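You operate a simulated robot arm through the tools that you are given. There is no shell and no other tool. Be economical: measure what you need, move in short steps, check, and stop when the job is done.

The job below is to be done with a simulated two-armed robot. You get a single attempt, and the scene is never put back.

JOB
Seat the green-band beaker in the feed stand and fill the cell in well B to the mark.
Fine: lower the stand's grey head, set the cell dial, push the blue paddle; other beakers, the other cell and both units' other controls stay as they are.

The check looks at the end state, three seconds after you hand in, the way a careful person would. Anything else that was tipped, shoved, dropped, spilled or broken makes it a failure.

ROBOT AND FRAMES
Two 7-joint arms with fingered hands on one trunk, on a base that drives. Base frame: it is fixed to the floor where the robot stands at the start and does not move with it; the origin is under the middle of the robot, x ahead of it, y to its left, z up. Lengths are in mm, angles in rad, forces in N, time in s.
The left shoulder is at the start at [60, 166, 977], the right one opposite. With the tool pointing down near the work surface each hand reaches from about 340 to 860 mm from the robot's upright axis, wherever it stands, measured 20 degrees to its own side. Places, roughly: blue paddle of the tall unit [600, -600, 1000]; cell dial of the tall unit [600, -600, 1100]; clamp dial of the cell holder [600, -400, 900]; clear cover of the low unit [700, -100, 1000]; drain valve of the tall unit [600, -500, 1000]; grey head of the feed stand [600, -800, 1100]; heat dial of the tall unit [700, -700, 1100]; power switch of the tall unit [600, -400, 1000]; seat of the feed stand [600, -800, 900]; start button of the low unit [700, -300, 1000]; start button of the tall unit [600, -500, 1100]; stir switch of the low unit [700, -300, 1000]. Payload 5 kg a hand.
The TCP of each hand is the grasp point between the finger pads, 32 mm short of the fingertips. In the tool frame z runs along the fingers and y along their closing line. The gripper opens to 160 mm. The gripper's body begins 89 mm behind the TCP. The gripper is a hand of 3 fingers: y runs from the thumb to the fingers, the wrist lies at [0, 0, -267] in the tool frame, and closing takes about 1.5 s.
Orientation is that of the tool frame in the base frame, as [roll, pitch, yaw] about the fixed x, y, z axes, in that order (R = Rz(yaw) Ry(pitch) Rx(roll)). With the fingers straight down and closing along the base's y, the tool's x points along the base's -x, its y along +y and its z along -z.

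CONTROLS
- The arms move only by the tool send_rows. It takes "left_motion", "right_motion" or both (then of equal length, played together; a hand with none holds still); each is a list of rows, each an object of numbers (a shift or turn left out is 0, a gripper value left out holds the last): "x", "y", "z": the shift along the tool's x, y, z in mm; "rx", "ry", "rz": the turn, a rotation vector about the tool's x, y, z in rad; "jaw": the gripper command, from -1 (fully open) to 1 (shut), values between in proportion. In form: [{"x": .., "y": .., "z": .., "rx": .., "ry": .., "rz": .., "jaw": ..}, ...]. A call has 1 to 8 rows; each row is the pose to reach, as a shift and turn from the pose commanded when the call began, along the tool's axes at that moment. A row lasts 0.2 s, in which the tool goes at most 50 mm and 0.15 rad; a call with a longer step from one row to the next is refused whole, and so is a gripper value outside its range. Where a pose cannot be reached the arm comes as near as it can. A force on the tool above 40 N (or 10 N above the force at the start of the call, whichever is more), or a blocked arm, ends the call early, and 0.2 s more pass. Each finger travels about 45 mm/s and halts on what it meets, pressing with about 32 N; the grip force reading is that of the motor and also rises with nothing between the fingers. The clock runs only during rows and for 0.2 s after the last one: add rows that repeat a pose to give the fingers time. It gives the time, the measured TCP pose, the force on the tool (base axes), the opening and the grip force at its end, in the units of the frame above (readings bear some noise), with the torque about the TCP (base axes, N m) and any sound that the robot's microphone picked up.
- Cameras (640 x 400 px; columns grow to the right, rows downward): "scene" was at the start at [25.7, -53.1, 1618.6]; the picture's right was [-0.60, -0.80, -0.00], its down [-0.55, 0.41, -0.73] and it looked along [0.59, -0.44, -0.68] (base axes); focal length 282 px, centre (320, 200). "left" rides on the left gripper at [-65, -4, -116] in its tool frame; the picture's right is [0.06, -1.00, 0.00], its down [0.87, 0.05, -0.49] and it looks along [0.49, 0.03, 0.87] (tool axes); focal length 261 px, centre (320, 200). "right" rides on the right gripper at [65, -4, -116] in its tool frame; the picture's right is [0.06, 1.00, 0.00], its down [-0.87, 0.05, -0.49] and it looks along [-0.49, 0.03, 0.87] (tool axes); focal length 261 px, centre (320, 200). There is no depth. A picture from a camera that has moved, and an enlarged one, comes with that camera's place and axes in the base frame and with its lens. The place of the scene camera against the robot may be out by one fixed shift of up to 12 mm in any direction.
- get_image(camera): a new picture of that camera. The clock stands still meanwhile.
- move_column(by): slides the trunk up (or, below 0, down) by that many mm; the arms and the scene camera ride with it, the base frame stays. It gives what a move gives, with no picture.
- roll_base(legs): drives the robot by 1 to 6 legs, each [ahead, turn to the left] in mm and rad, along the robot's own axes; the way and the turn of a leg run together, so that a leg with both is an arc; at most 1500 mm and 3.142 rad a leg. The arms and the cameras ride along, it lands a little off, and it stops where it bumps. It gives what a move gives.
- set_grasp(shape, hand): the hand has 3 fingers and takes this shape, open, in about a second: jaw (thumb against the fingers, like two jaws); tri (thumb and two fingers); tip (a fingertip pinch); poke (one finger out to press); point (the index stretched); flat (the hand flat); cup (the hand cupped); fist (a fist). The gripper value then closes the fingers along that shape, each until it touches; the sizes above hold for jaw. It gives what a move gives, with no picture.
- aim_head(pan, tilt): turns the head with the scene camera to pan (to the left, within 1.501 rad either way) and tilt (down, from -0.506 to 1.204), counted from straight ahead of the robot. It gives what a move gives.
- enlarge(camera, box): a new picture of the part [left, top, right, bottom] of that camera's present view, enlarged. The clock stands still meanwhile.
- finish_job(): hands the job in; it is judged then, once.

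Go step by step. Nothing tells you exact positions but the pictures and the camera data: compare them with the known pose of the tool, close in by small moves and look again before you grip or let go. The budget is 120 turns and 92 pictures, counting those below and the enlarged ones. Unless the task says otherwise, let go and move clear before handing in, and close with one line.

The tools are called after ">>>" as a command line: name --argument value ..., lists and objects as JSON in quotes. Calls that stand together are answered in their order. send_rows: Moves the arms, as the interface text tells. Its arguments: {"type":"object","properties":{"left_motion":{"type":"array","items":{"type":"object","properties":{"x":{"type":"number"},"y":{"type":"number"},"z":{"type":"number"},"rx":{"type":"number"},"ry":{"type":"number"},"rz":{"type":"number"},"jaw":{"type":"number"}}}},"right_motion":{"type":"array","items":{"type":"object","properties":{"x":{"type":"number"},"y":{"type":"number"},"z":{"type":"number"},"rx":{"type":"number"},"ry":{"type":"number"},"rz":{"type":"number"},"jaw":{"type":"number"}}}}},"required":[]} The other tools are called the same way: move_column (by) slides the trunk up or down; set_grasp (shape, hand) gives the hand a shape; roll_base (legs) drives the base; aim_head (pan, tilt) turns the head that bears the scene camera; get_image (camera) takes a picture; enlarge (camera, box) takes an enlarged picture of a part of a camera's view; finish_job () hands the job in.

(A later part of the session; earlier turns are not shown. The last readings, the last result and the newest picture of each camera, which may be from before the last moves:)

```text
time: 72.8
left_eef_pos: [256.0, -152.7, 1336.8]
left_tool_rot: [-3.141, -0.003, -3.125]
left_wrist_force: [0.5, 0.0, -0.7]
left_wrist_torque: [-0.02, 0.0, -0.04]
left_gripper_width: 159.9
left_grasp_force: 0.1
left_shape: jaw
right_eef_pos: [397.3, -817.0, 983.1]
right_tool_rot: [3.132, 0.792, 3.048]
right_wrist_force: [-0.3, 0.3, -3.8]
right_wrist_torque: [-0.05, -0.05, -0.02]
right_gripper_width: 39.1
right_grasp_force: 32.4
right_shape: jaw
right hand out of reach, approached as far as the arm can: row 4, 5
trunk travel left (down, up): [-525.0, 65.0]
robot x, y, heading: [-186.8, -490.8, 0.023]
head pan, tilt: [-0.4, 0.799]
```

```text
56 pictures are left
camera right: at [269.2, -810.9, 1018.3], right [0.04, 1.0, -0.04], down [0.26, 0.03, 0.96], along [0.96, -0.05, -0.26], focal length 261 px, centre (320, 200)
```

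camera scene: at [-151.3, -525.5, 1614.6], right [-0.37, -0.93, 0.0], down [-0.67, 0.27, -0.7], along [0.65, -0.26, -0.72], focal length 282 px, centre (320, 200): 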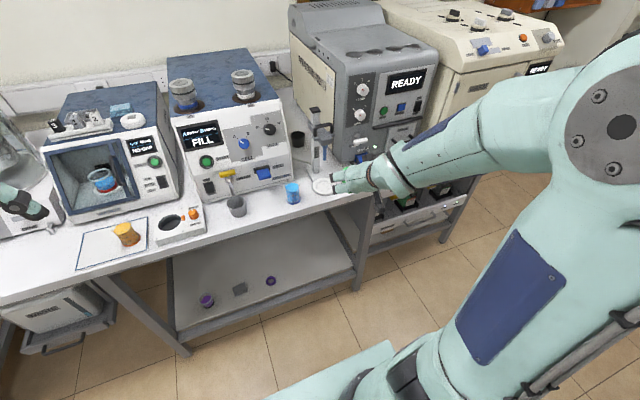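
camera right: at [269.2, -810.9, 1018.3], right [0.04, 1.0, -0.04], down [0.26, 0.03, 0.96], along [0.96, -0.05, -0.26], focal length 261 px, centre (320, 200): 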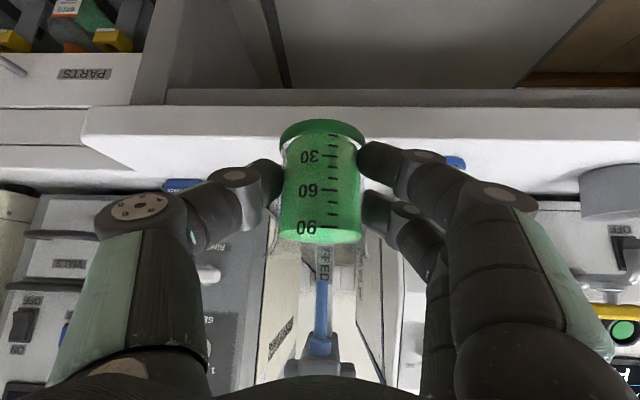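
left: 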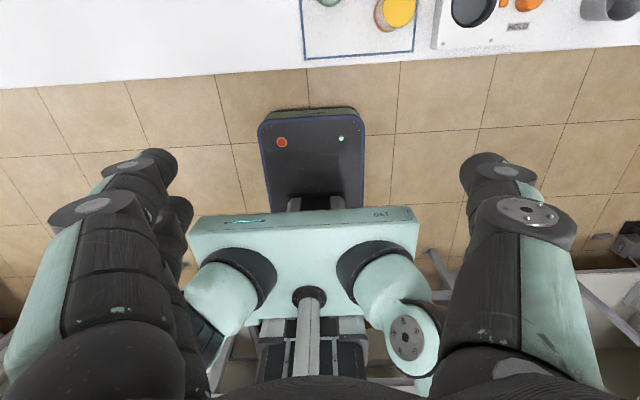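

The arm is slightly short at this height, so I'll raise the hand 70 mm and lower the trunk 80 mm instead.

>>> send_rows --right_motion '[{"x": -16, "z": -16}, {"x": -32, "z": -32}, {"x": -50, "z": -49}, {"x": -50, "z": -49}]'

>>> move_column --by -80

```text
time: 73.8
left_eef_pos: [255.5, -153.4, 1337.5]
left_tool_rot: [3.139, -0.002, -3.123]
left_wrist_force: [-0.1, -1.1, -0.4]
left_wrist_torque: [0.03, 0.0, -0.02]
left_gripper_width: 159.9
left_grasp_force: 0.0
left_shape: jaw
right_eef_pos: [397.8, -820.9, 1053.7]
right_tool_rot: [3.134, 0.794, 3.047]
right_wrist_force: [1.0, 0.4, -1.6]
right_wrist_torque: [0.0, 0.06, 0.01]
right_gripper_width: 39.3
right_grasp_force: 32.2
right_shape: jaw
trunk travel left (down, up): [-525.0, 65.0]
robot x, y, heading: [-183.4, -490.9, 0.014]
head pan, tilt: [-0.4, 0.799]
```

```text
time: 75.0
left_eef_pos: [256.3, -154.3, 1259.2]
left_tool_rot: [3.141, -0.002, -3.124]
left_wrist_force: [1.3, -0.4, -0.1]
left_wrist_torque: [-0.02, 0.01, 0.0]
left_gripper_width: 159.8
left_grasp_force: 0.1
left_shape: jaw
right_eef_pos: [398.1, -818.6, 974.8]
right_tool_rot: [3.136, 0.796, 3.044]
right_wrist_force: [0.7, -0.5, -1.8]
right_wrist_torque: [-0.02, 0.0, 0.0]
right_gripper_width: 39.2
right_grasp_force: 32.2
right_shape: jaw
trunk travel left (down, up): [-445.0, 145.0]
robot x, y, heading: [-185.6, -491.5, 0.016]
head pan, tilt: [-0.4, 0.799]
```

Now at z 975. I'll advance about 100 mm toward the seat.

>>> send_rows --right_motion '[{"x": -17.4, "y": 2.4, "z": 17.8}, {"x": -34.8, "y": 4.7, "z": 35.6}, {"x": -52, "y": 7, "z": 53.5}, {"x": -69.5, "y": 9.4, "z": 71.3}, {"x": -69.5, "y": 9.4, "z": 71.3}]'

>>> get_image --camera "right"

>>> enlarge --camera "scene" --box '[260, 80, 420, 210]'

```text
time: 76.2
left_eef_pos: [255.2, -157.4, 1258.9]
left_tool_rot: [3.14, 0.0, -3.122]
left_wrist_force: [-0.1, -0.4, 0.5]
left_wrist_torque: [0.05, 0.02, 0.01]
left_gripper_width: 159.8
left_grasp_force: 0.1
left_shape: jaw
right_eef_pos: [497.2, -820.2, 976.8]
right_tool_rot: [3.134, 0.796, 3.045]
right_wrist_force: [-0.6, 0.0, -1.6]
right_wrist_torque: [0.01, 0.02, 0.06]
right_gripper_width: 39.4
right_grasp_force: 31.9
right_shape: jaw
trunk travel left (down, up): [-445.0, 145.0]
robot x, y, heading: [-187.6, -494.0, 0.016]
head pan, tilt: [-0.4, 0.799]
```

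```text
55 pictures are left
camera right: at [368.1, -813.0, 1011.2], right [0.05, 1.0, -0.04], down [0.26, 0.02, 0.97], along [0.96, -0.06, -0.26], focal length 261 px, centre (320, 200)
```

right: 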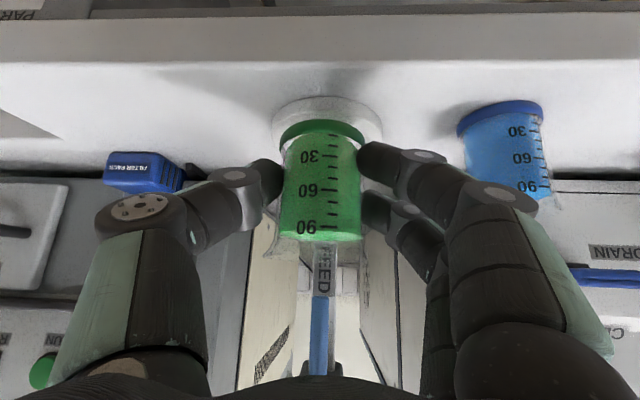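

```text
3.08 times, centred on (340, 145) of scene
camera zoom: at [-151.7, -526.9, 1534.6], right [-0.37, -0.93, 0.0], down [-0.66, 0.27, -0.7], along [0.65, -0.26, -0.72], focal length 869 px, centre (258, 369)
```

zoom: 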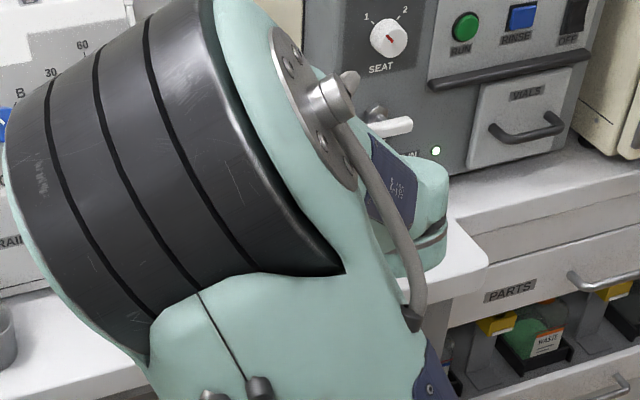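

The tube tip reads about z 1027, and the beaker top is about 1000, so it clears. I'll move in another 55 mm over the seat.

>>> send_rows --right_motion '[{"x": -13, "y": 1.7, "z": 13.3}, {"x": -26, "y": 3.4, "z": 26.6}, {"x": -38.2, "y": 5, "z": 39.2}, {"x": -38.2, "y": 5, "z": 39.2}]'

>>> get_image --camera "right"

```text
time: 77.2
left_eef_pos: [256.9, -154.4, 1257.2]
left_tool_rot: [3.141, -0.002, -3.124]
left_wrist_force: [-0.8, 0.1, -0.6]
left_wrist_torque: [-0.02, 0.0, 0.01]
left_gripper_width: 160.1
left_grasp_force: 0.1
left_shape: jaw
right_eef_pos: [525.1, -806.1, 983.1]
right_tool_rot: [3.134, 0.794, 3.046]
right_wrist_force: [-0.1, -0.2, -1.6]
right_wrist_torque: [-0.01, 0.01, -0.03]
right_gripper_width: 39.5
right_grasp_force: 31.9
right_shape: jaw
right hand out of reach, approached as far as the arm can: row 1, 2, 3, 4
trunk travel left (down, up): [-445.0, 145.0]
robot x, y, heading: [-188.1, -492.7, 0.016]
head pan, tilt: [-0.4, 0.799]
```

```text
53 pictures are left
camera right: at [396.6, -798.2, 1017.9], right [0.05, 1.0, -0.04], down [0.26, 0.03, 0.96], along [0.96, -0.06, -0.26], focal length 261 px, centre (320, 200)
```

right: 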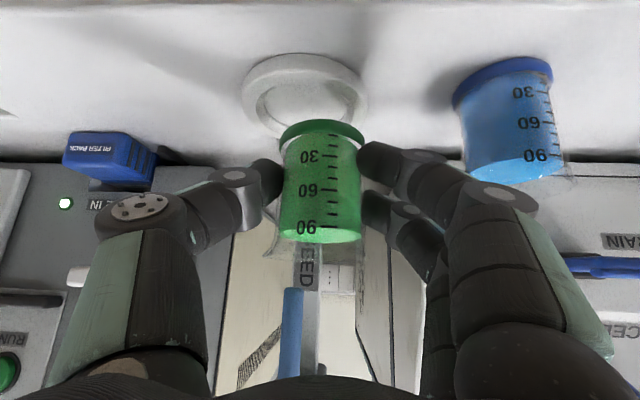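

The forward reach ends here. I'll pull back to the last good pose and bring the base forward instead.

>>> send_rows --right_motion '[{"x": 19, "y": -2.5, "z": -19.6}, {"x": 38.2, "y": -5, "z": -39.2}, {"x": 55, "y": -7, "z": -57}, {"x": 55, "y": -7, "z": -57}]'

```text
time: 78.2
left_eef_pos: [256.2, -155.5, 1256.8]
left_tool_rot: [3.141, -0.002, -3.125]
left_wrist_force: [0.1, 0.2, -0.5]
left_wrist_torque: [0.0, -0.01, 0.0]
left_gripper_width: 159.9
left_grasp_force: 0.1
left_shape: jaw
right_eef_pos: [445.1, -805.2, 984.0]
right_tool_rot: [3.132, 0.795, 3.045]
right_wrist_force: [-0.3, -1.1, 0.0]
right_wrist_torque: [0.02, 0.01, 0.01]
right_gripper_width: 39.2
right_grasp_force: 31.8
right_shape: jaw
trunk travel left (down, up): [-445.0, 145.0]
robot x, y, heading: [-184.4, -494.0, 0.019]
head pan, tilt: [-0.4, 0.799]
```

>>> roll_base --legs '[[60, 0]]'

>>> get_image --camera "right"

```text
time: 79.1
left_eef_pos: [318.5, -153.6, 1256.4]
left_tool_rot: [3.139, -0.002, -3.124]
left_wrist_force: [0.3, 0.5, 0.0]
left_wrist_torque: [0.01, 0.08, -0.02]
left_gripper_width: 160.1
left_grasp_force: 0.1
left_shape: jaw
right_eef_pos: [506.5, -804.7, 982.8]
right_tool_rot: [3.135, 0.794, 3.046]
right_wrist_force: [0.4, -0.9, -1.8]
right_wrist_torque: [0.02, 0.05, -0.02]
right_gripper_width: 39.0
right_grasp_force: 32.2
right_shape: jaw
trunk travel left (down, up): [-445.0, 145.0]
robot x, y, heading: [-123.3, -493.8, 0.017]
head pan, tilt: [-0.4, 0.799]
```

```text
52 pictures are left
camera right: at [377.7, -797.5, 1017.8], right [0.05, 1.0, -0.04], down [0.26, 0.03, 0.96], along [0.96, -0.06, -0.26], focal length 261 px, centre (320, 200)
```

right: 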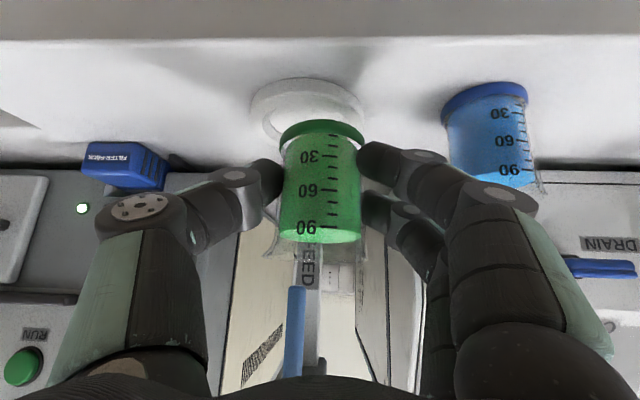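

>>> roll_base --legs '[[35, 0]]'

>>> send_rows --right_motion '[{"x": -3, "y": -7, "z": 6}, {"x": -6.5, "y": -14.5, "z": 19}, {"x": -6.5, "y": -14.5, "z": 19}]'

>>> get_image --camera "right"

```text
time: 80.0
left_eef_pos: [354.8, -154.0, 1257.1]
left_tool_rot: [3.139, -0.003, -3.127]
left_wrist_force: [0.2, 0.2, -0.9]
left_wrist_torque: [0.02, 0.06, -0.02]
left_gripper_width: 159.6
left_grasp_force: 0.1
left_shape: jaw
right_eef_pos: [541.1, -804.9, 981.7]
right_tool_rot: [3.135, 0.794, 3.045]
right_wrist_force: [0.9, 0.0, -1.9]
right_wrist_torque: [0.05, -0.01, 0.04]
right_gripper_width: 39.3
right_grasp_force: 32.0
right_shape: jaw
trunk travel left (down, up): [-445.0, 145.0]
robot x, y, heading: [-86.2, -491.4, 0.013]
head pan, tilt: [-0.4, 0.799]
```

```text
time: 80.8
left_eef_pos: [351.9, -153.8, 1257.7]
left_tool_rot: [3.141, -0.002, -3.127]
left_wrist_force: [0.2, -0.7, 1.0]
left_wrist_torque: [0.04, -0.01, -0.01]
left_gripper_width: 159.9
left_grasp_force: 0.0
left_shape: jaw
right_eef_pos: [556.3, -821.2, 975.4]
right_tool_rot: [3.137, 0.794, 3.044]
right_wrist_force: [-0.3, 1.2, -1.1]
right_wrist_torque: [-0.01, 0.01, -0.01]
right_gripper_width: 39.2
right_grasp_force: 31.5
right_shape: jaw
trunk travel left (down, up): [-445.0, 145.0]
robot x, y, heading: [-87.0, -491.2, 0.021]
head pan, tilt: [-0.4, 0.799]
```

```text
51 pictures are left
camera right: at [428.4, -813.6, 1010.9], right [0.05, 1.0, -0.04], down [0.26, 0.03, 0.96], along [0.96, -0.06, -0.26], focal length 261 px, centre (320, 200)
```

right: 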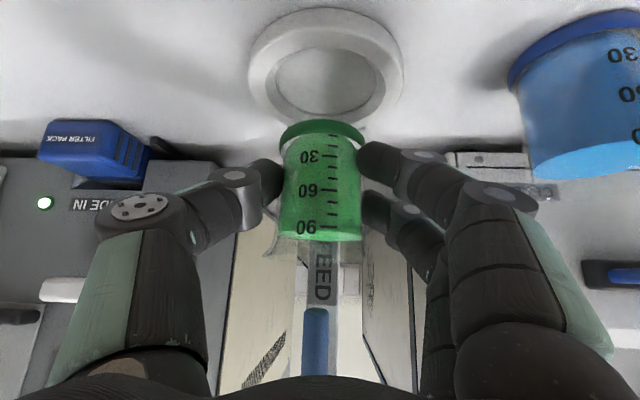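

The seat recess is clear in view at about (567, -822). I'll lower 15 mm and nudge 8 mm forward, then recheck.

>>> send_rows --right_motion '[{"x": 0.8, "y": 0.4, "z": 8}, {"x": 5.2, "y": 0.7, "z": 16.2}, {"x": 5.2, "y": 0.7, "z": 16.2}]'

>>> get_image --camera "right"

```text
time: 81.6
left_eef_pos: [353.2, -154.3, 1257.4]
left_tool_rot: [3.14, -0.002, -3.125]
left_wrist_force: [-0.8, 0.6, 0.6]
left_wrist_torque: [-0.01, 0.0, 0.01]
left_gripper_width: 159.8
left_grasp_force: 0.2
left_shape: jaw
right_eef_pos: [564.8, -819.2, 960.2]
right_tool_rot: [3.132, 0.797, 3.043]
right_wrist_force: [-0.9, -0.5, -1.6]
right_wrist_torque: [-0.01, -0.01, 0.01]
right_gripper_width: 39.3
right_grasp_force: 32.1
right_shape: jaw
trunk travel left (down, up): [-445.0, 145.0]
robot x, y, heading: [-89.0, -491.9, 0.018]
head pan, tilt: [-0.4, 0.799]
```

```text
50 pictures are left
camera right: at [436.8, -812.8, 995.5], right [0.05, 1.0, -0.04], down [0.26, 0.03, 0.96], along [0.96, -0.06, -0.26], focal length 261 px, centre (320, 200)
```

right: 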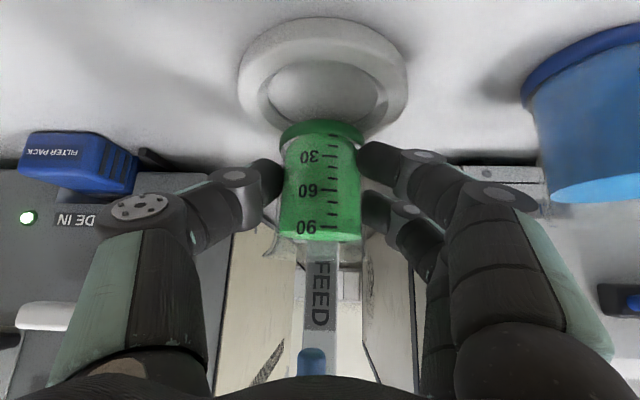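

Beaker and recess line up. I'll lower 12 mm and look.

>>> send_rows --right_motion '[{"x": 4.3, "z": 4.2}, {"x": 8.6, "z": 8.4}, {"x": 8.6, "z": 8.4}]'

>>> get_image --camera "right"

```text
time: 82.4
left_eef_pos: [350.6, -152.9, 1258.8]
left_tool_rot: [3.141, 0.0, -3.126]
left_wrist_force: [-0.5, 0.5, 0.6]
left_wrist_torque: [0.01, -0.04, 0.02]
left_gripper_width: 159.8
left_grasp_force: 0.2
left_shape: jaw
right_eef_pos: [563.8, -820.2, 951.9]
right_tool_rot: [3.134, 0.801, 3.04]
right_wrist_force: [-1.9, -1.7, 25.1]
right_wrist_torque: [0.1, -0.53, -0.04]
right_gripper_width: 40.0
right_grasp_force: 32.2
right_shape: jaw
trunk travel left (down, up): [-445.0, 145.0]
robot x, y, heading: [-85.2, -489.5, 0.013]
head pan, tilt: [-0.4, 0.799]
```

```text
49 pictures are left
camera right: at [435.3, -812.8, 985.7], right [0.05, 1.0, -0.04], down [0.26, 0.03, 0.97], along [0.97, -0.06, -0.25], focal length 261 px, centre (320, 200)
```

right: 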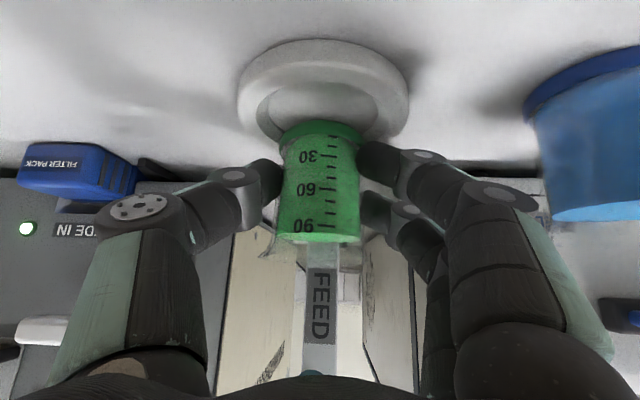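

There is 25 N of contact at z 952, so something touches already, either the foot or the fingertips. I'll back off 4 mm and look closely.

>>> send_rows --right_motion '[{"x": -2.9, "z": -2.8}, {"x": -2.9, "z": -2.8}]'

>>> enlarge --camera "right" --box '[220, 30, 430, 160]'

>>> get_image --camera "scene"

```text
time: 83.0
left_eef_pos: [351.4, -153.4, 1258.1]
left_tool_rot: [3.138, -0.003, -3.126]
left_wrist_force: [0.8, 0.1, 0.5]
left_wrist_torque: [-0.01, -0.02, 0.0]
left_gripper_width: 160.2
left_grasp_force: 0.0
left_shape: jaw
right_eef_pos: [564.1, -819.9, 952.5]
right_tool_rot: [3.135, 0.794, 3.046]
right_wrist_force: [-1.2, -1.9, 13.9]
right_wrist_torque: [0.11, -0.4, -0.11]
right_gripper_width: 40.1
right_grasp_force: 32.3
right_shape: jaw
trunk travel left (down, up): [-445.0, 145.0]
robot x, y, heading: [-91.1, -492.2, 0.02]
head pan, tilt: [-0.4, 0.799]
```

```text
3.05 times, centred on (325, 95) of right
camera zoom: at [435.4, -812.9, 986.9], right [0.05, 1.0, -0.04], down [0.26, 0.03, 0.96], along [0.96, -0.06, -0.26], focal length 794 px, centre (305, 520)
```

zoom: 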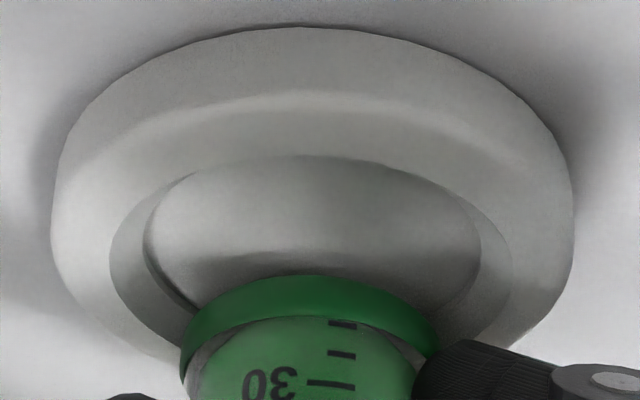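

```text
47 pictures are left
camera scene: at [-56.3, -524.0, 1534.6], right [-0.37, -0.93, 0.0], down [-0.66, 0.27, -0.7], along [0.65, -0.26, -0.72], focal length 282 px, centre (320, 200)
```

scene: 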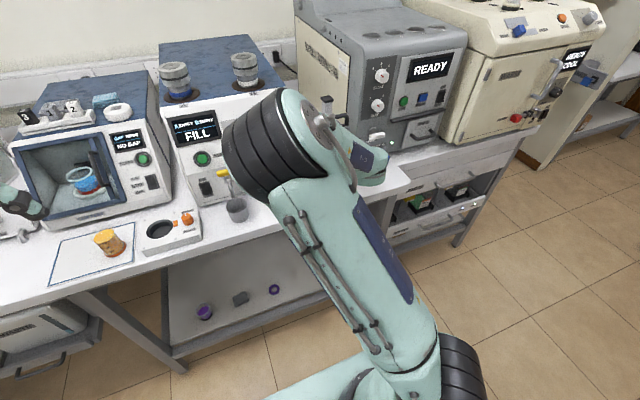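

The foot is sitting on the back rim of the seat, about 18 mm too far forward. I'll raise it 8 mm, move back 18 mm and check again.

>>> send_rows --right_motion '[{"x": -5.7, "z": -5.6}, {"x": 0, "y": -0.9, "z": -12}, {"x": 6.8, "y": -1.7, "z": -18.4}, {"x": 6.8, "y": -1.7, "z": -18.4}]'

>>> enlarge --camera "right" --box '[220, 30, 430, 160]'

```text
time: 84.0
left_eef_pos: [352.2, -153.8, 1257.0]
left_tool_rot: [3.14, -0.003, -3.126]
left_wrist_force: [-0.2, -0.4, -0.3]
left_wrist_torque: [-0.04, 0.01, 0.0]
left_gripper_width: 160.0
left_grasp_force: 0.1
left_shape: jaw
right_eef_pos: [546.8, -820.8, 959.1]
right_tool_rot: [3.136, 0.793, 3.044]
right_wrist_force: [1.3, -0.5, -1.7]
right_wrist_torque: [0.01, 0.03, -0.01]
right_gripper_width: 39.9
right_grasp_force: 32.1
right_shape: jaw
trunk travel left (down, up): [-445.0, 145.0]
robot x, y, heading: [-89.5, -491.9, 0.019]
head pan, tilt: [-0.4, 0.799]
```

```text
3.05 times, centred on (325, 95) of right
camera zoom: at [418.1, -812.9, 994.9], right [0.05, 1.0, -0.04], down [0.26, 0.03, 0.96], along [0.96, -0.06, -0.26], focal length 794 px, centre (305, 520)
```

zoom: 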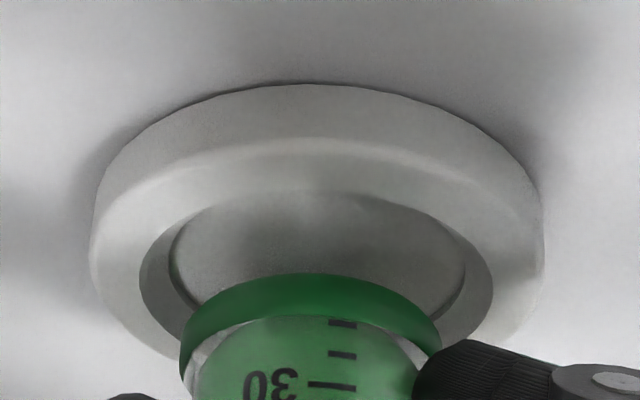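

Recess centre solves to about (556, -820), rim z about 916, and the foot is about 5 mm ahead of the TCP. I'll shift 5 mm forward and 1 mm left, and start lowering.

>>> send_rows --right_motion '[{"x": -3.4, "y": 1.5, "z": 3.5}, {"x": 0.9, "y": 1.5, "z": 7.7}, {"x": 3.0, "y": 1.5, "z": 9.8}, {"x": 3.0, "y": 1.5, "z": 9.8}]'

>>> enlarge --camera "right" --box '[220, 30, 430, 160]'

```text
time: 85.0
left_eef_pos: [353.4, -154.3, 1257.5]
left_tool_rot: [3.139, -0.002, -3.126]
left_wrist_force: [0.1, 0.2, 0.5]
left_wrist_torque: [0.0, 0.0, 0.01]
left_gripper_width: 159.8
left_grasp_force: 0.1
left_shape: jaw
right_eef_pos: [553.3, -821.0, 950.6]
right_tool_rot: [3.135, 0.792, 3.045]
right_wrist_force: [0.0, 0.0, -2.1]
right_wrist_torque: [-0.01, 0.01, 0.01]
right_gripper_width: 39.9
right_grasp_force: 32.1
right_shape: jaw
trunk travel left (down, up): [-445.0, 145.0]
robot x, y, heading: [-91.9, -491.5, 0.016]
head pan, tilt: [-0.4, 0.799]
```

```text
3.05 times, centred on (325, 95) of right
camera zoom: at [423.3, -812.4, 985.8], right [0.05, 1.0, -0.04], down [0.26, 0.03, 0.96], along [0.96, -0.06, -0.26], focal length 794 px, centre (305, 520)
```

zoom: 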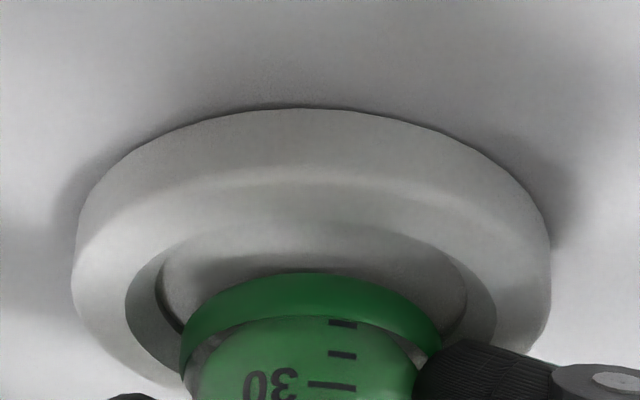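

No contact, so the foot is inside the rim. I'll lower a further 5 mm.

>>> send_rows --right_motion '[{"x": 1.8, "z": 1.75}, {"x": 3.6, "z": 3.5}, {"x": 3.6, "z": 3.5}]'

>>> enlarge --camera "right" --box '[220, 30, 430, 160]'

```text
time: 85.8
left_eef_pos: [351.3, -153.4, 1257.4]
left_tool_rot: [3.14, -0.004, -3.126]
left_wrist_force: [-0.3, -0.2, 0.2]
left_wrist_torque: [0.03, 0.02, -0.01]
left_gripper_width: 160.2
left_grasp_force: 0.0
left_shape: jaw
right_eef_pos: [551.3, -819.0, 946.8]
right_tool_rot: [3.134, 0.798, 3.043]
right_wrist_force: [-3.7, -1.1, 13.5]
right_wrist_torque: [-0.02, -0.21, -0.04]
right_gripper_width: 40.2
right_grasp_force: 31.9
right_shape: jaw
trunk travel left (down, up): [-445.0, 145.0]
robot x, y, heading: [-88.3, -489.2, 0.011]
head pan, tilt: [-0.4, 0.799]
```

```text
3.05 times, centred on (325, 95) of right
camera zoom: at [422.7, -812.2, 982.0], right [0.05, 1.0, -0.04], down [0.26, 0.02, 0.97], along [0.96, -0.06, -0.26], focal length 794 px, centre (305, 520)
```

zoom: 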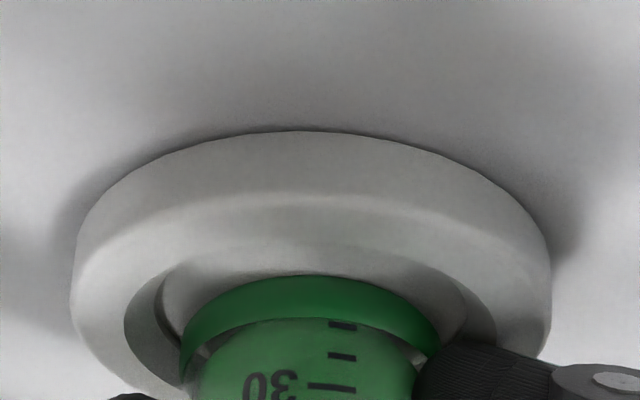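

Contact again at 947. The foot may be riding the back chamfer, so I'll lift 3 mm, shift back 5 mm and lower until contact.

>>> send_rows --right_motion '[{"x": -3.6, "z": -3.5}, {"x": 0, "y": -0.4, "z": -7}, {"x": 1.8, "y": -0.4, "z": -5.3}, {"x": 3.6, "y": -0.4, "z": -3.5}, {"x": 4.7, "y": -0.4, "z": -2.4}, {"x": 4.7, "y": -0.4, "z": -2.4}]'

>>> enlarge --camera "right" --box '[220, 30, 430, 160]'

```text
time: 87.2
left_eef_pos: [351.8, -152.7, 1257.9]
left_tool_rot: [3.14, -0.002, -3.126]
left_wrist_force: [-0.1, 0.1, -0.1]
left_wrist_torque: [0.01, 0.01, 0.03]
left_gripper_width: 159.7
left_grasp_force: 0.0
left_shape: jaw
right_eef_pos: [548.0, -819.8, 946.8]
right_tool_rot: [3.134, 0.799, 3.044]
right_wrist_force: [7.3, -1.3, 22.0]
right_wrist_torque: [0.36, -0.3, -0.17]
right_gripper_width: 40.0
right_grasp_force: 32.0
right_shape: jaw
trunk travel left (down, up): [-445.0, 145.0]
robot x, y, heading: [-87.9, -490.5, 0.014]
head pan, tilt: [-0.4, 0.799]
```

```text
3.05 times, centred on (325, 95) of right
camera zoom: at [419.1, -811.8, 980.7], right [0.05, 1.0, -0.04], down [0.26, 0.03, 0.97], along [0.97, -0.06, -0.26], focal length 794 px, centre (305, 520)
```

zoom: 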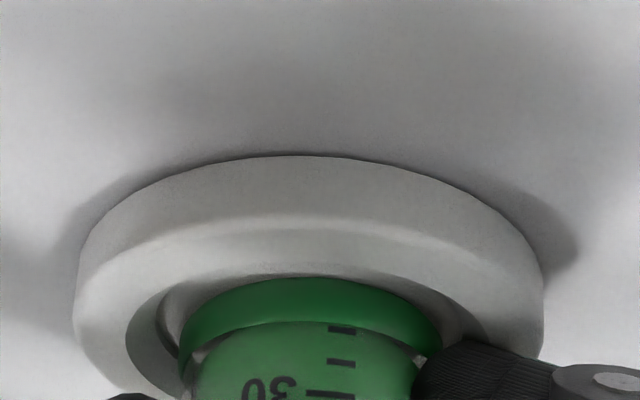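

The foot is within about 3 mm of the recess centre, and contact happens at the same height in both places. I'll ease the pressure and open the fingers just a little to settle it.

>>> send_rows --right_motion '[{"x": -1.4, "z": -1.4}, {"x": -1.4, "z": -1.4}, {"x": -1.4, "z": -1.4, "jaw": 0.45}, {"x": -1.4, "z": -1.4, "jaw": 0.4}, {"x": -1.4, "z": -1.4, "jaw": 0.35}, {"x": -1.4, "z": -1.4, "jaw": 0.3}, {"x": -1.4, "z": -1.4}]'

>>> get_image --camera "right"

>>> enlarge --camera "right" --box '[220, 30, 430, 160]'

```text
time: 88.8
left_eef_pos: [352.1, -155.4, 1257.0]
left_tool_rot: [3.14, -0.003, -3.126]
left_wrist_force: [0.0, 0.5, -0.2]
left_wrist_torque: [-0.01, 0.0, -0.02]
left_gripper_width: 159.9
left_grasp_force: 0.1
left_shape: jaw
right_eef_pos: [544.4, -819.0, 946.6]
right_tool_rot: [3.135, 0.794, 3.043]
right_wrist_force: [2.2, -4.6, 7.8]
right_wrist_torque: [0.06, -0.16, -0.12]
right_gripper_width: 53.0
right_grasp_force: 0.1
right_shape: jaw
trunk travel left (down, up): [-445.0, 145.0]
robot x, y, heading: [-92.0, -491.1, 0.014]
head pan, tilt: [-0.4, 0.799]
```

```text
42 pictures are left
camera right: at [417.4, -812.7, 981.0], right [0.05, 1.0, -0.04], down [0.26, 0.03, 0.96], along [0.96, -0.06, -0.26], focal length 261 px, centre (320, 200)
```

right: 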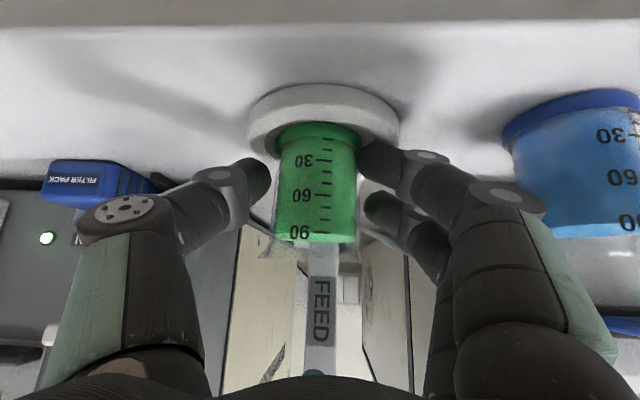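

```text
3.05 times, centred on (325, 95) of right
camera zoom: at [417.4, -812.7, 981.0], right [0.05, 1.0, -0.04], down [0.26, 0.03, 0.96], along [0.96, -0.06, -0.26], focal length 794 px, centre (305, 520)
```

zoom: 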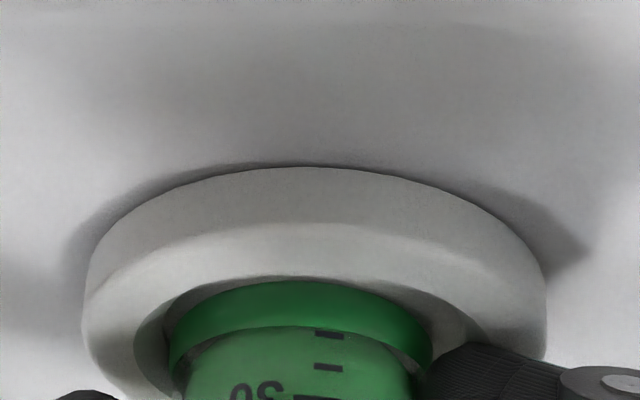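

The beaker is released and the foot has dropped inside the rim; the remaining contact is the fingertips on the rim. I'll open wider and lift slightly.

>>> send_rows --right_motion '[{"x": -1.5, "z": -1.5, "jaw": 0.15}, {"x": -2.1, "z": -2.1, "jaw": 0.0}, {"x": -2.8, "z": -2.8, "jaw": -0.15}, {"x": -3.5, "z": -3.5}, {"x": -3.5, "z": -3.5}]'

>>> get_image --camera "right"

```text
time: 90.0
left_eef_pos: [353.3, -153.2, 1258.1]
left_tool_rot: [3.138, -0.001, -3.126]
left_wrist_force: [0.4, 1.1, -0.6]
left_wrist_torque: [-0.03, 0.03, -0.02]
left_gripper_width: 159.8
left_grasp_force: 0.1
left_shape: jaw
right_eef_pos: [547.1, -819.3, 949.7]
right_tool_rot: [3.135, 0.793, 3.045]
right_wrist_force: [0.2, -0.1, 0.7]
right_wrist_torque: [0.01, 0.0, 0.01]
right_gripper_width: 91.5
right_grasp_force: 0.2
right_shape: jaw
trunk travel left (down, up): [-445.0, 145.0]
robot x, y, heading: [-87.6, -489.5, 0.015]
head pan, tilt: [-0.4, 0.799]
```

```text
40 pictures are left
camera right: at [418.3, -811.5, 985.9], right [0.05, 1.0, -0.04], down [0.26, 0.03, 0.96], along [0.96, -0.06, -0.26], focal length 261 px, centre (320, 200)
```

right: 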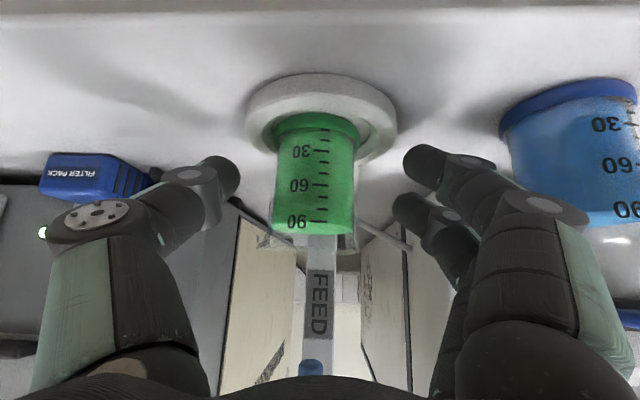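

The beaker is seated in the ring. I'll back out along the tool axis.

>>> send_rows --right_motion '[{"z": -15}, {"z": -40}, {"z": -75}, {"z": -110}, {"z": -145}, {"z": -145}]'

>>> get_image --camera "right"

>>> get_image --camera "scene"

```text
time: 91.4
left_eef_pos: [352.0, -152.1, 1257.2]
left_tool_rot: [-3.141, -0.004, -3.122]
left_wrist_force: [0.1, -0.7, -1.0]
left_wrist_torque: [-0.06, 0.05, -0.05]
left_gripper_width: 159.8
left_grasp_force: 0.0
left_shape: jaw
right_eef_pos: [441.9, -820.6, 1048.8]
right_tool_rot: [3.138, 0.786, 3.022]
right_wrist_force: [1.8, 8.0, 1.5]
right_wrist_torque: [-0.5, 0.29, -0.51]
right_gripper_width: 92.1
right_grasp_force: 0.1
right_shape: jaw
trunk travel left (down, up): [-445.0, 145.0]
robot x, y, heading: [-87.7, -489.4, 0.019]
head pan, tilt: [-0.4, 0.799]
```

```text
39 pictures are left
camera right: at [314.2, -809.2, 1084.7], right [0.07, 1.0, -0.04], down [0.27, 0.02, 0.96], along [0.96, -0.08, -0.27], focal length 261 px, centre (320, 200)
```

right: 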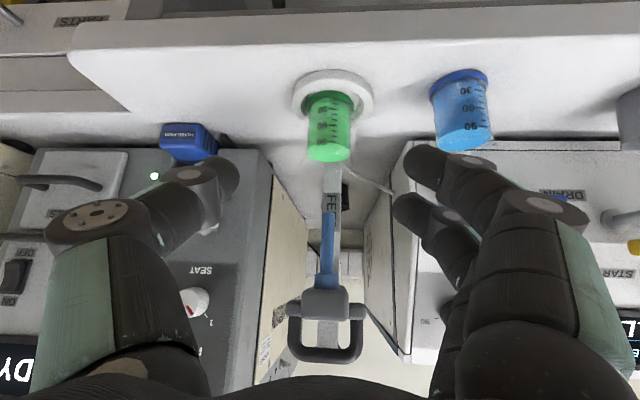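

```text
38 pictures are left
camera scene: at [-54.7, -522.4, 1534.6], right [-0.37, -0.93, 0.0], down [-0.67, 0.27, -0.7], along [0.65, -0.26, -0.72], focal length 282 px, centre (320, 200)
```

scene: 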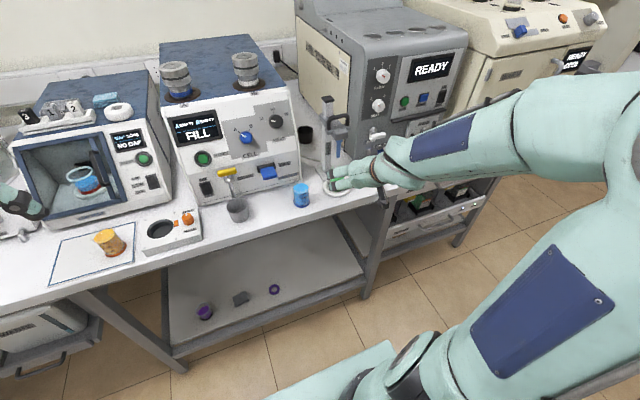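

The beaker stands in its seat. Next is the grey head: its handle bar is at about (568, -820, 1150). I'll raise the trunk, turn the hand to point down and close the fingers for pushing.

>>> move_column --by 145

>>> send_rows --right_motion '[{"ry": 0.13, "jaw": 0.3}, {"ry": 0.26, "jaw": 1}, {"ry": 0.39}, {"ry": 0.52}, {"ry": 0.65}, {"ry": 0.786}, {"ry": 0.786}, {"ry": 0.786}]'

>>> get_image --camera "scene"

```text
time: 93.1
left_eef_pos: [352.5, -154.1, 1402.0]
left_tool_rot: [3.139, -0.004, -3.126]
left_wrist_force: [0.1, 0.9, 0.4]
left_wrist_torque: [-0.01, 0.01, 0.0]
left_gripper_width: 159.8
left_grasp_force: 0.1
left_shape: jaw
right_eef_pos: [444.6, -808.1, 1198.0]
right_tool_rot: [3.134, 0.794, 3.045]
right_wrist_force: [0.1, -0.3, -0.1]
right_wrist_torque: [-0.02, 0.01, 0.04]
right_gripper_width: 92.2
right_grasp_force: 0.0
right_shape: jaw
trunk travel left (down, up): [-590.0, 0.0]
robot x, y, heading: [-85.8, -489.9, 0.015]
head pan, tilt: [-0.4, 0.799]
```

```text
time: 94.9
left_eef_pos: [352.8, -154.1, 1402.6]
left_tool_rot: [3.14, -0.003, -3.126]
left_wrist_force: [0.8, -0.2, 0.1]
left_wrist_torque: [-0.02, -0.02, 0.02]
left_gripper_width: 160.3
left_grasp_force: 0.1
left_shape: jaw
right_eef_pos: [444.9, -809.5, 1196.5]
right_tool_rot: [3.138, 0.007, 3.052]
right_wrist_force: [0.7, -0.1, -0.3]
right_wrist_torque: [0.02, 0.02, -0.02]
right_gripper_width: 0.2
right_grasp_force: 31.6
right_shape: jaw
trunk travel left (down, up): [-590.0, 0.0]
robot x, y, heading: [-89.7, -489.3, 0.016]
head pan, tilt: [-0.4, 0.799]
```

```text
37 pictures are left
camera scene: at [-54.6, -524.6, 1679.6], right [-0.37, -0.93, 0.0], down [-0.67, 0.27, -0.7], along [0.65, -0.26, -0.72], focal length 282 px, centre (320, 200)
```

scene: 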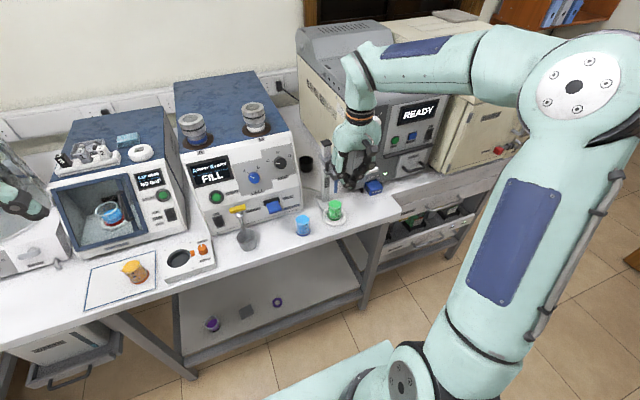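

>>> send_rows --right_motion '[{"z": -15}, {"z": -25}, {"z": -25}]'

>>> roll_base --legs '[[90, 0]]'

>>> get_image --camera "right"

>>> enlarge --camera "scene" --box '[240, 100, 440, 240]'

```text
time: 95.7
left_eef_pos: [351.9, -153.3, 1402.7]
left_tool_rot: [3.14, -0.002, -3.126]
left_wrist_force: [-0.6, 1.5, -0.8]
left_wrist_torque: [-0.01, 0.02, 0.0]
left_gripper_width: 160.0
left_grasp_force: 0.0
left_shape: jaw
right_eef_pos: [445.7, -810.0, 1222.5]
right_tool_rot: [3.136, 0.009, 3.048]
right_wrist_force: [-0.2, 0.1, 0.4]
right_wrist_torque: [-0.03, -0.01, -0.01]
right_gripper_width: 0.3
right_grasp_force: 32.1
right_shape: jaw
trunk travel left (down, up): [-590.0, 0.0]
robot x, y, heading: [-93.0, -490.7, 0.018]
head pan, tilt: [-0.4, 0.799]
```

```text
time: 96.8
left_eef_pos: [442.0, -152.9, 1402.6]
left_tool_rot: [3.14, -0.003, -3.125]
left_wrist_force: [-0.3, 0.6, -0.6]
left_wrist_torque: [0.01, 0.06, 0.0]
left_gripper_width: 159.8
left_grasp_force: 0.1
left_shape: jaw
right_eef_pos: [535.0, -808.3, 1222.4]
right_tool_rot: [3.136, 0.008, 3.05]
right_wrist_force: [-0.4, 0.0, -1.1]
right_wrist_torque: [-0.03, 0.02, 0.01]
right_gripper_width: 0.0
right_grasp_force: 31.8
right_shape: jaw
trunk travel left (down, up): [-590.0, 0.0]
robot x, y, heading: [-2.2, -489.7, 0.018]
head pan, tilt: [-0.4, 0.799]
```

```text
36 pictures are left
camera right: at [467.6, -806.7, 1338.0], right [0.03, 1.0, 0.01], down [0.87, -0.03, 0.5], along [0.5, -0.01, -0.87], focal length 261 px, centre (320, 200)
```

right: 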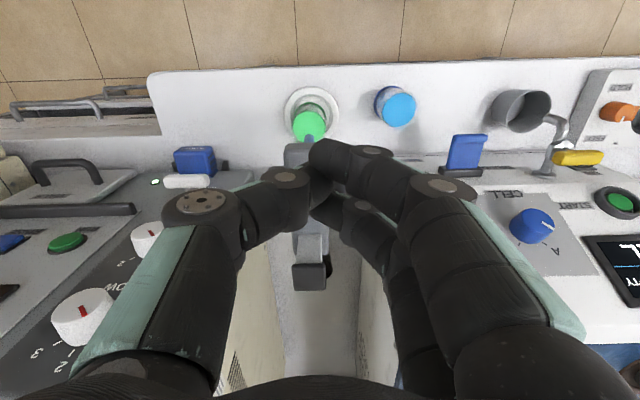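

```text
2.86 times, centred on (340, 170) of scene
camera zoom: at [35.4, -522.7, 1679.5], right [-0.38, -0.93, 0.0], down [-0.67, 0.27, -0.7], along [0.65, -0.26, -0.72], focal length 807 px, centre (263, 286)
```

zoom: 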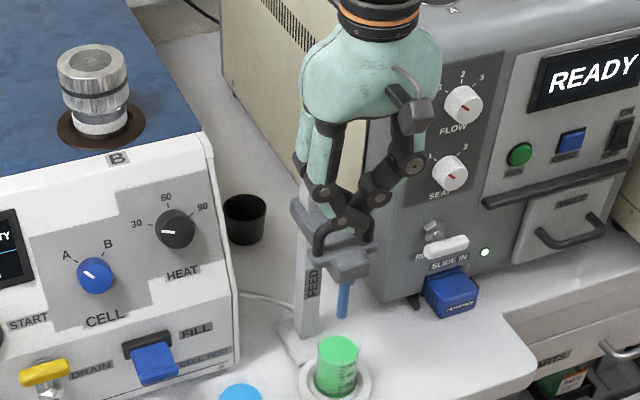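

The fingers are just above the handle. I'll shift over the bar: +31 mm x, -12 mm y.

>>> send_rows --right_motion '[{"x": -16, "y": -4.6}, {"x": -32, "y": -9.2}, {"x": -32, "y": -9.2}]'

>>> enlarge --camera "scene" --box '[300, 120, 400, 200]'

>>> enlarge --camera "right" --box '[220, 80, 420, 300]'

```text
time: 97.6
left_eef_pos: [440.4, -152.2, 1403.4]
left_tool_rot: [-3.141, -0.002, -3.125]
left_wrist_force: [-1.0, 0.4, -0.3]
left_wrist_torque: [-0.02, 0.01, 0.0]
left_gripper_width: 159.8
left_grasp_force: 0.0
left_shape: jaw
right_eef_pos: [563.3, -820.9, 1222.8]
right_tool_rot: [3.136, 0.01, 3.049]
right_wrist_force: [0.6, -1.0, 0.4]
right_wrist_torque: [0.02, -0.02, -0.01]
right_gripper_width: 0.0
right_grasp_force: 31.9
right_shape: jaw
trunk travel left (down, up): [-590.0, 0.0]
robot x, y, heading: [-1.9, -489.7, 0.017]
head pan, tilt: [-0.4, 0.799]
```

```text
5.00 times, centred on (350, 160) of scene
camera zoom: at [33.0, -522.9, 1679.6], right [-0.38, -0.93, 0.0], down [-0.66, 0.27, -0.7], along [0.65, -0.26, -0.72], focal length 1412 px, centre (170, 400)
```

zoom: 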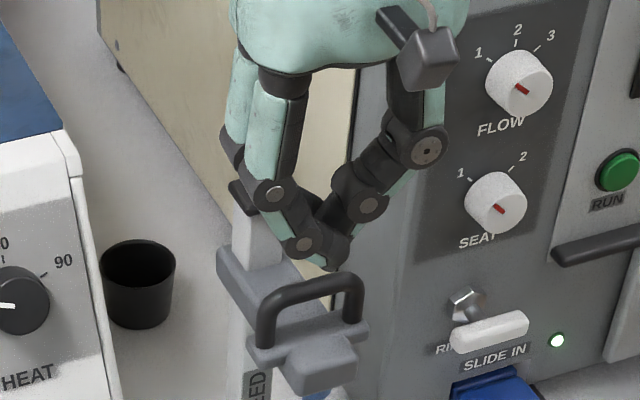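

```text
1.82 times, centred on (320, 190) of right
camera zoom: at [497.0, -819.5, 1338.4], right [0.03, 1.0, 0.01], down [0.87, -0.03, 0.5], along [0.5, -0.01, -0.87], focal length 474 px, centre (320, 218)
```

zoom: 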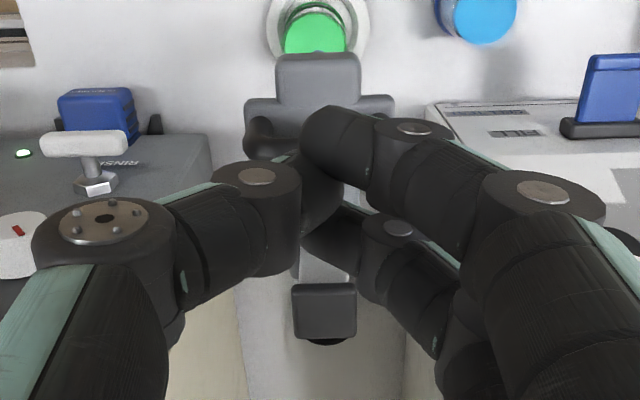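

The fingertips are over the middle of the handle bar. I'll press down and watch the force.

>>> send_rows --right_motion '[{"x": 2, "z": 15}, {"x": 2, "z": 30}, {"x": 2, "z": 42}, {"x": 2, "z": 54}, {"x": 2, "z": 66}, {"x": 2, "z": 78}, {"x": 2, "z": 78}]'

>>> enlarge --camera "scene" --box '[290, 120, 410, 240]'

```text
time: 99.2
left_eef_pos: [440.8, -153.1, 1403.0]
left_tool_rot: [3.141, -0.003, -3.127]
left_wrist_force: [-0.5, -0.2, -0.2]
left_wrist_torque: [0.0, 0.01, 0.0]
left_gripper_width: 160.2
left_grasp_force: 0.1
left_shape: jaw
right_eef_pos: [561.9, -820.1, 1145.8]
right_tool_rot: [3.135, 0.008, 3.052]
right_wrist_force: [0.8, 0.5, -0.1]
right_wrist_torque: [0.01, 0.02, 0.01]
right_gripper_width: 0.0
right_grasp_force: 31.5
right_shape: jaw
trunk travel left (down, up): [-590.0, 0.0]
robot x, y, heading: [-2.9, -491.9, 0.014]
head pan, tilt: [-0.4, 0.799]
```

```text
3.33 times, centred on (350, 180) of scene
camera zoom: at [33.2, -522.9, 1679.6], right [-0.38, -0.93, 0.0], down [-0.66, 0.27, -0.7], along [0.65, -0.26, -0.72], focal length 942 px, centre (220, 267)
```

zoom: 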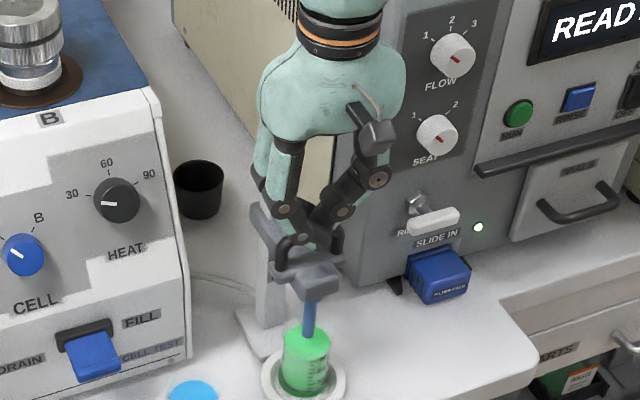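

The head is coming down with little force. I'll continue until it stops.

>>> send_rows --right_motion '[{"z": 12}, {"z": 24}, {"z": 36}, {"z": 48}, {"z": 60}, {"z": 60}]'

>>> enlarge --camera "scene" --box '[290, 120, 410, 240]'

```text
time: 100.6
left_eef_pos: [440.2, -152.5, 1402.2]
left_tool_rot: [3.141, -0.004, -3.126]
left_wrist_force: [0.2, -0.2, 0.2]
left_wrist_torque: [-0.03, 0.01, 0.04]
left_gripper_width: 159.9
left_grasp_force: 0.1
left_shape: jaw
right_eef_pos: [561.5, -819.9, 1085.8]
right_tool_rot: [3.138, 0.009, 3.05]
right_wrist_force: [0.8, -0.2, 0.0]
right_wrist_torque: [-0.02, 0.01, 0.0]
right_gripper_width: 0.0
right_grasp_force: 32.2
right_shape: jaw
trunk travel left (down, up): [-590.0, 0.0]
robot x, y, heading: [-0.1, -490.4, 0.011]
head pan, tilt: [-0.4, 0.799]
```

```text
3.33 times, centred on (350, 180) of scene
camera zoom: at [33.2, -522.9, 1679.6], right [-0.38, -0.93, 0.0], down [-0.66, 0.27, -0.7], along [0.65, -0.26, -0.72], focal length 942 px, centre (220, 267)
```

zoom: 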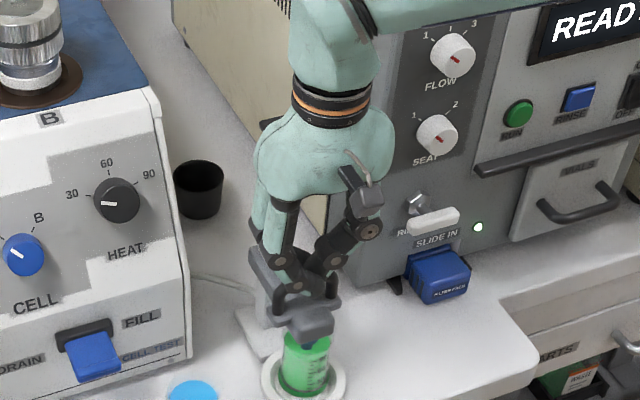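

>>> send_rows --right_motion '[{"z": 5}, {"z": 10}, {"z": 15}, {"z": 20}, {"z": 20}]'

>>> enlarge --camera "scene" --box '[290, 120, 410, 240]'

```text
time: 101.3
left_eef_pos: [439.9, -152.3, 1403.8]
left_tool_rot: [3.14, -0.001, -3.129]
left_wrist_force: [0.3, -0.4, -0.2]
left_wrist_torque: [0.01, 0.0, -0.02]
left_gripper_width: 159.9
left_grasp_force: 0.1
left_shape: jaw
right_eef_pos: [562.6, -820.6, 1078.7]
right_tool_rot: [3.136, 0.022, 3.046]
right_wrist_force: [-9.8, -0.5, 25.0]
right_wrist_torque: [-0.22, 0.11, -0.05]
right_gripper_width: 0.0
right_grasp_force: 32.1
right_shape: jaw
trunk travel left (down, up): [-590.0, 0.0]
robot x, y, heading: [-2.6, -488.6, 0.011]
head pan, tilt: [-0.4, 0.799]
stopped in row 3 (right hand): the force on the tool passed its limit at 46 N (the readings are from after the stop); the commanded pose is now the measured one
```

```text
3.33 times, centred on (350, 180) of scene
camera zoom: at [30.5, -522.2, 1679.9], right [-0.38, -0.93, 0.0], down [-0.66, 0.27, -0.7], along [0.65, -0.26, -0.72], focal length 942 px, centre (220, 267)
```

zoom: 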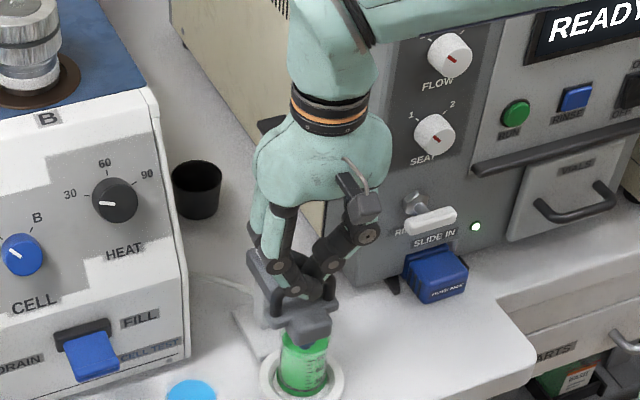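

The head reached its stop. I'll lift the hand straight up and check that the head stays down.

>>> send_rows --right_motion '[{"z": -20}, {"z": -50}, {"z": -85}, {"z": -120}, {"z": -150}, {"z": -150}]'

>>> enlarge --camera "scene" --box '[200, 100, 400, 240]'

```text
time: 102.8
left_eef_pos: [441.5, -153.8, 1401.9]
left_tool_rot: [3.141, -0.004, -3.126]
left_wrist_force: [0.0, 0.0, 0.4]
left_wrist_torque: [-0.01, 0.0, -0.04]
left_gripper_width: 159.8
left_grasp_force: 0.1
left_shape: jaw
right_eef_pos: [561.4, -822.3, 1225.7]
right_tool_rot: [3.137, 0.019, 3.047]
right_wrist_force: [-0.3, -0.2, -0.2]
right_wrist_torque: [-0.01, -0.01, 0.02]
right_gripper_width: 0.1
right_grasp_force: 31.5
right_shape: jaw
trunk travel left (down, up): [-590.0, 0.0]
robot x, y, heading: [-0.1, -487.6, 0.01]
head pan, tilt: [-0.4, 0.799]
```

```text
2.86 times, centred on (300, 170) of scene
camera zoom: at [33.5, -523.1, 1679.6], right [-0.38, -0.93, 0.0], down [-0.66, 0.27, -0.7], along [0.65, -0.26, -0.72], focal length 807 px, centre (377, 286)
```

zoom: 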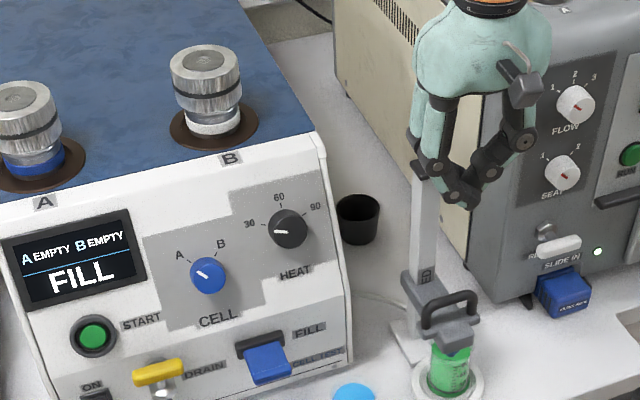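

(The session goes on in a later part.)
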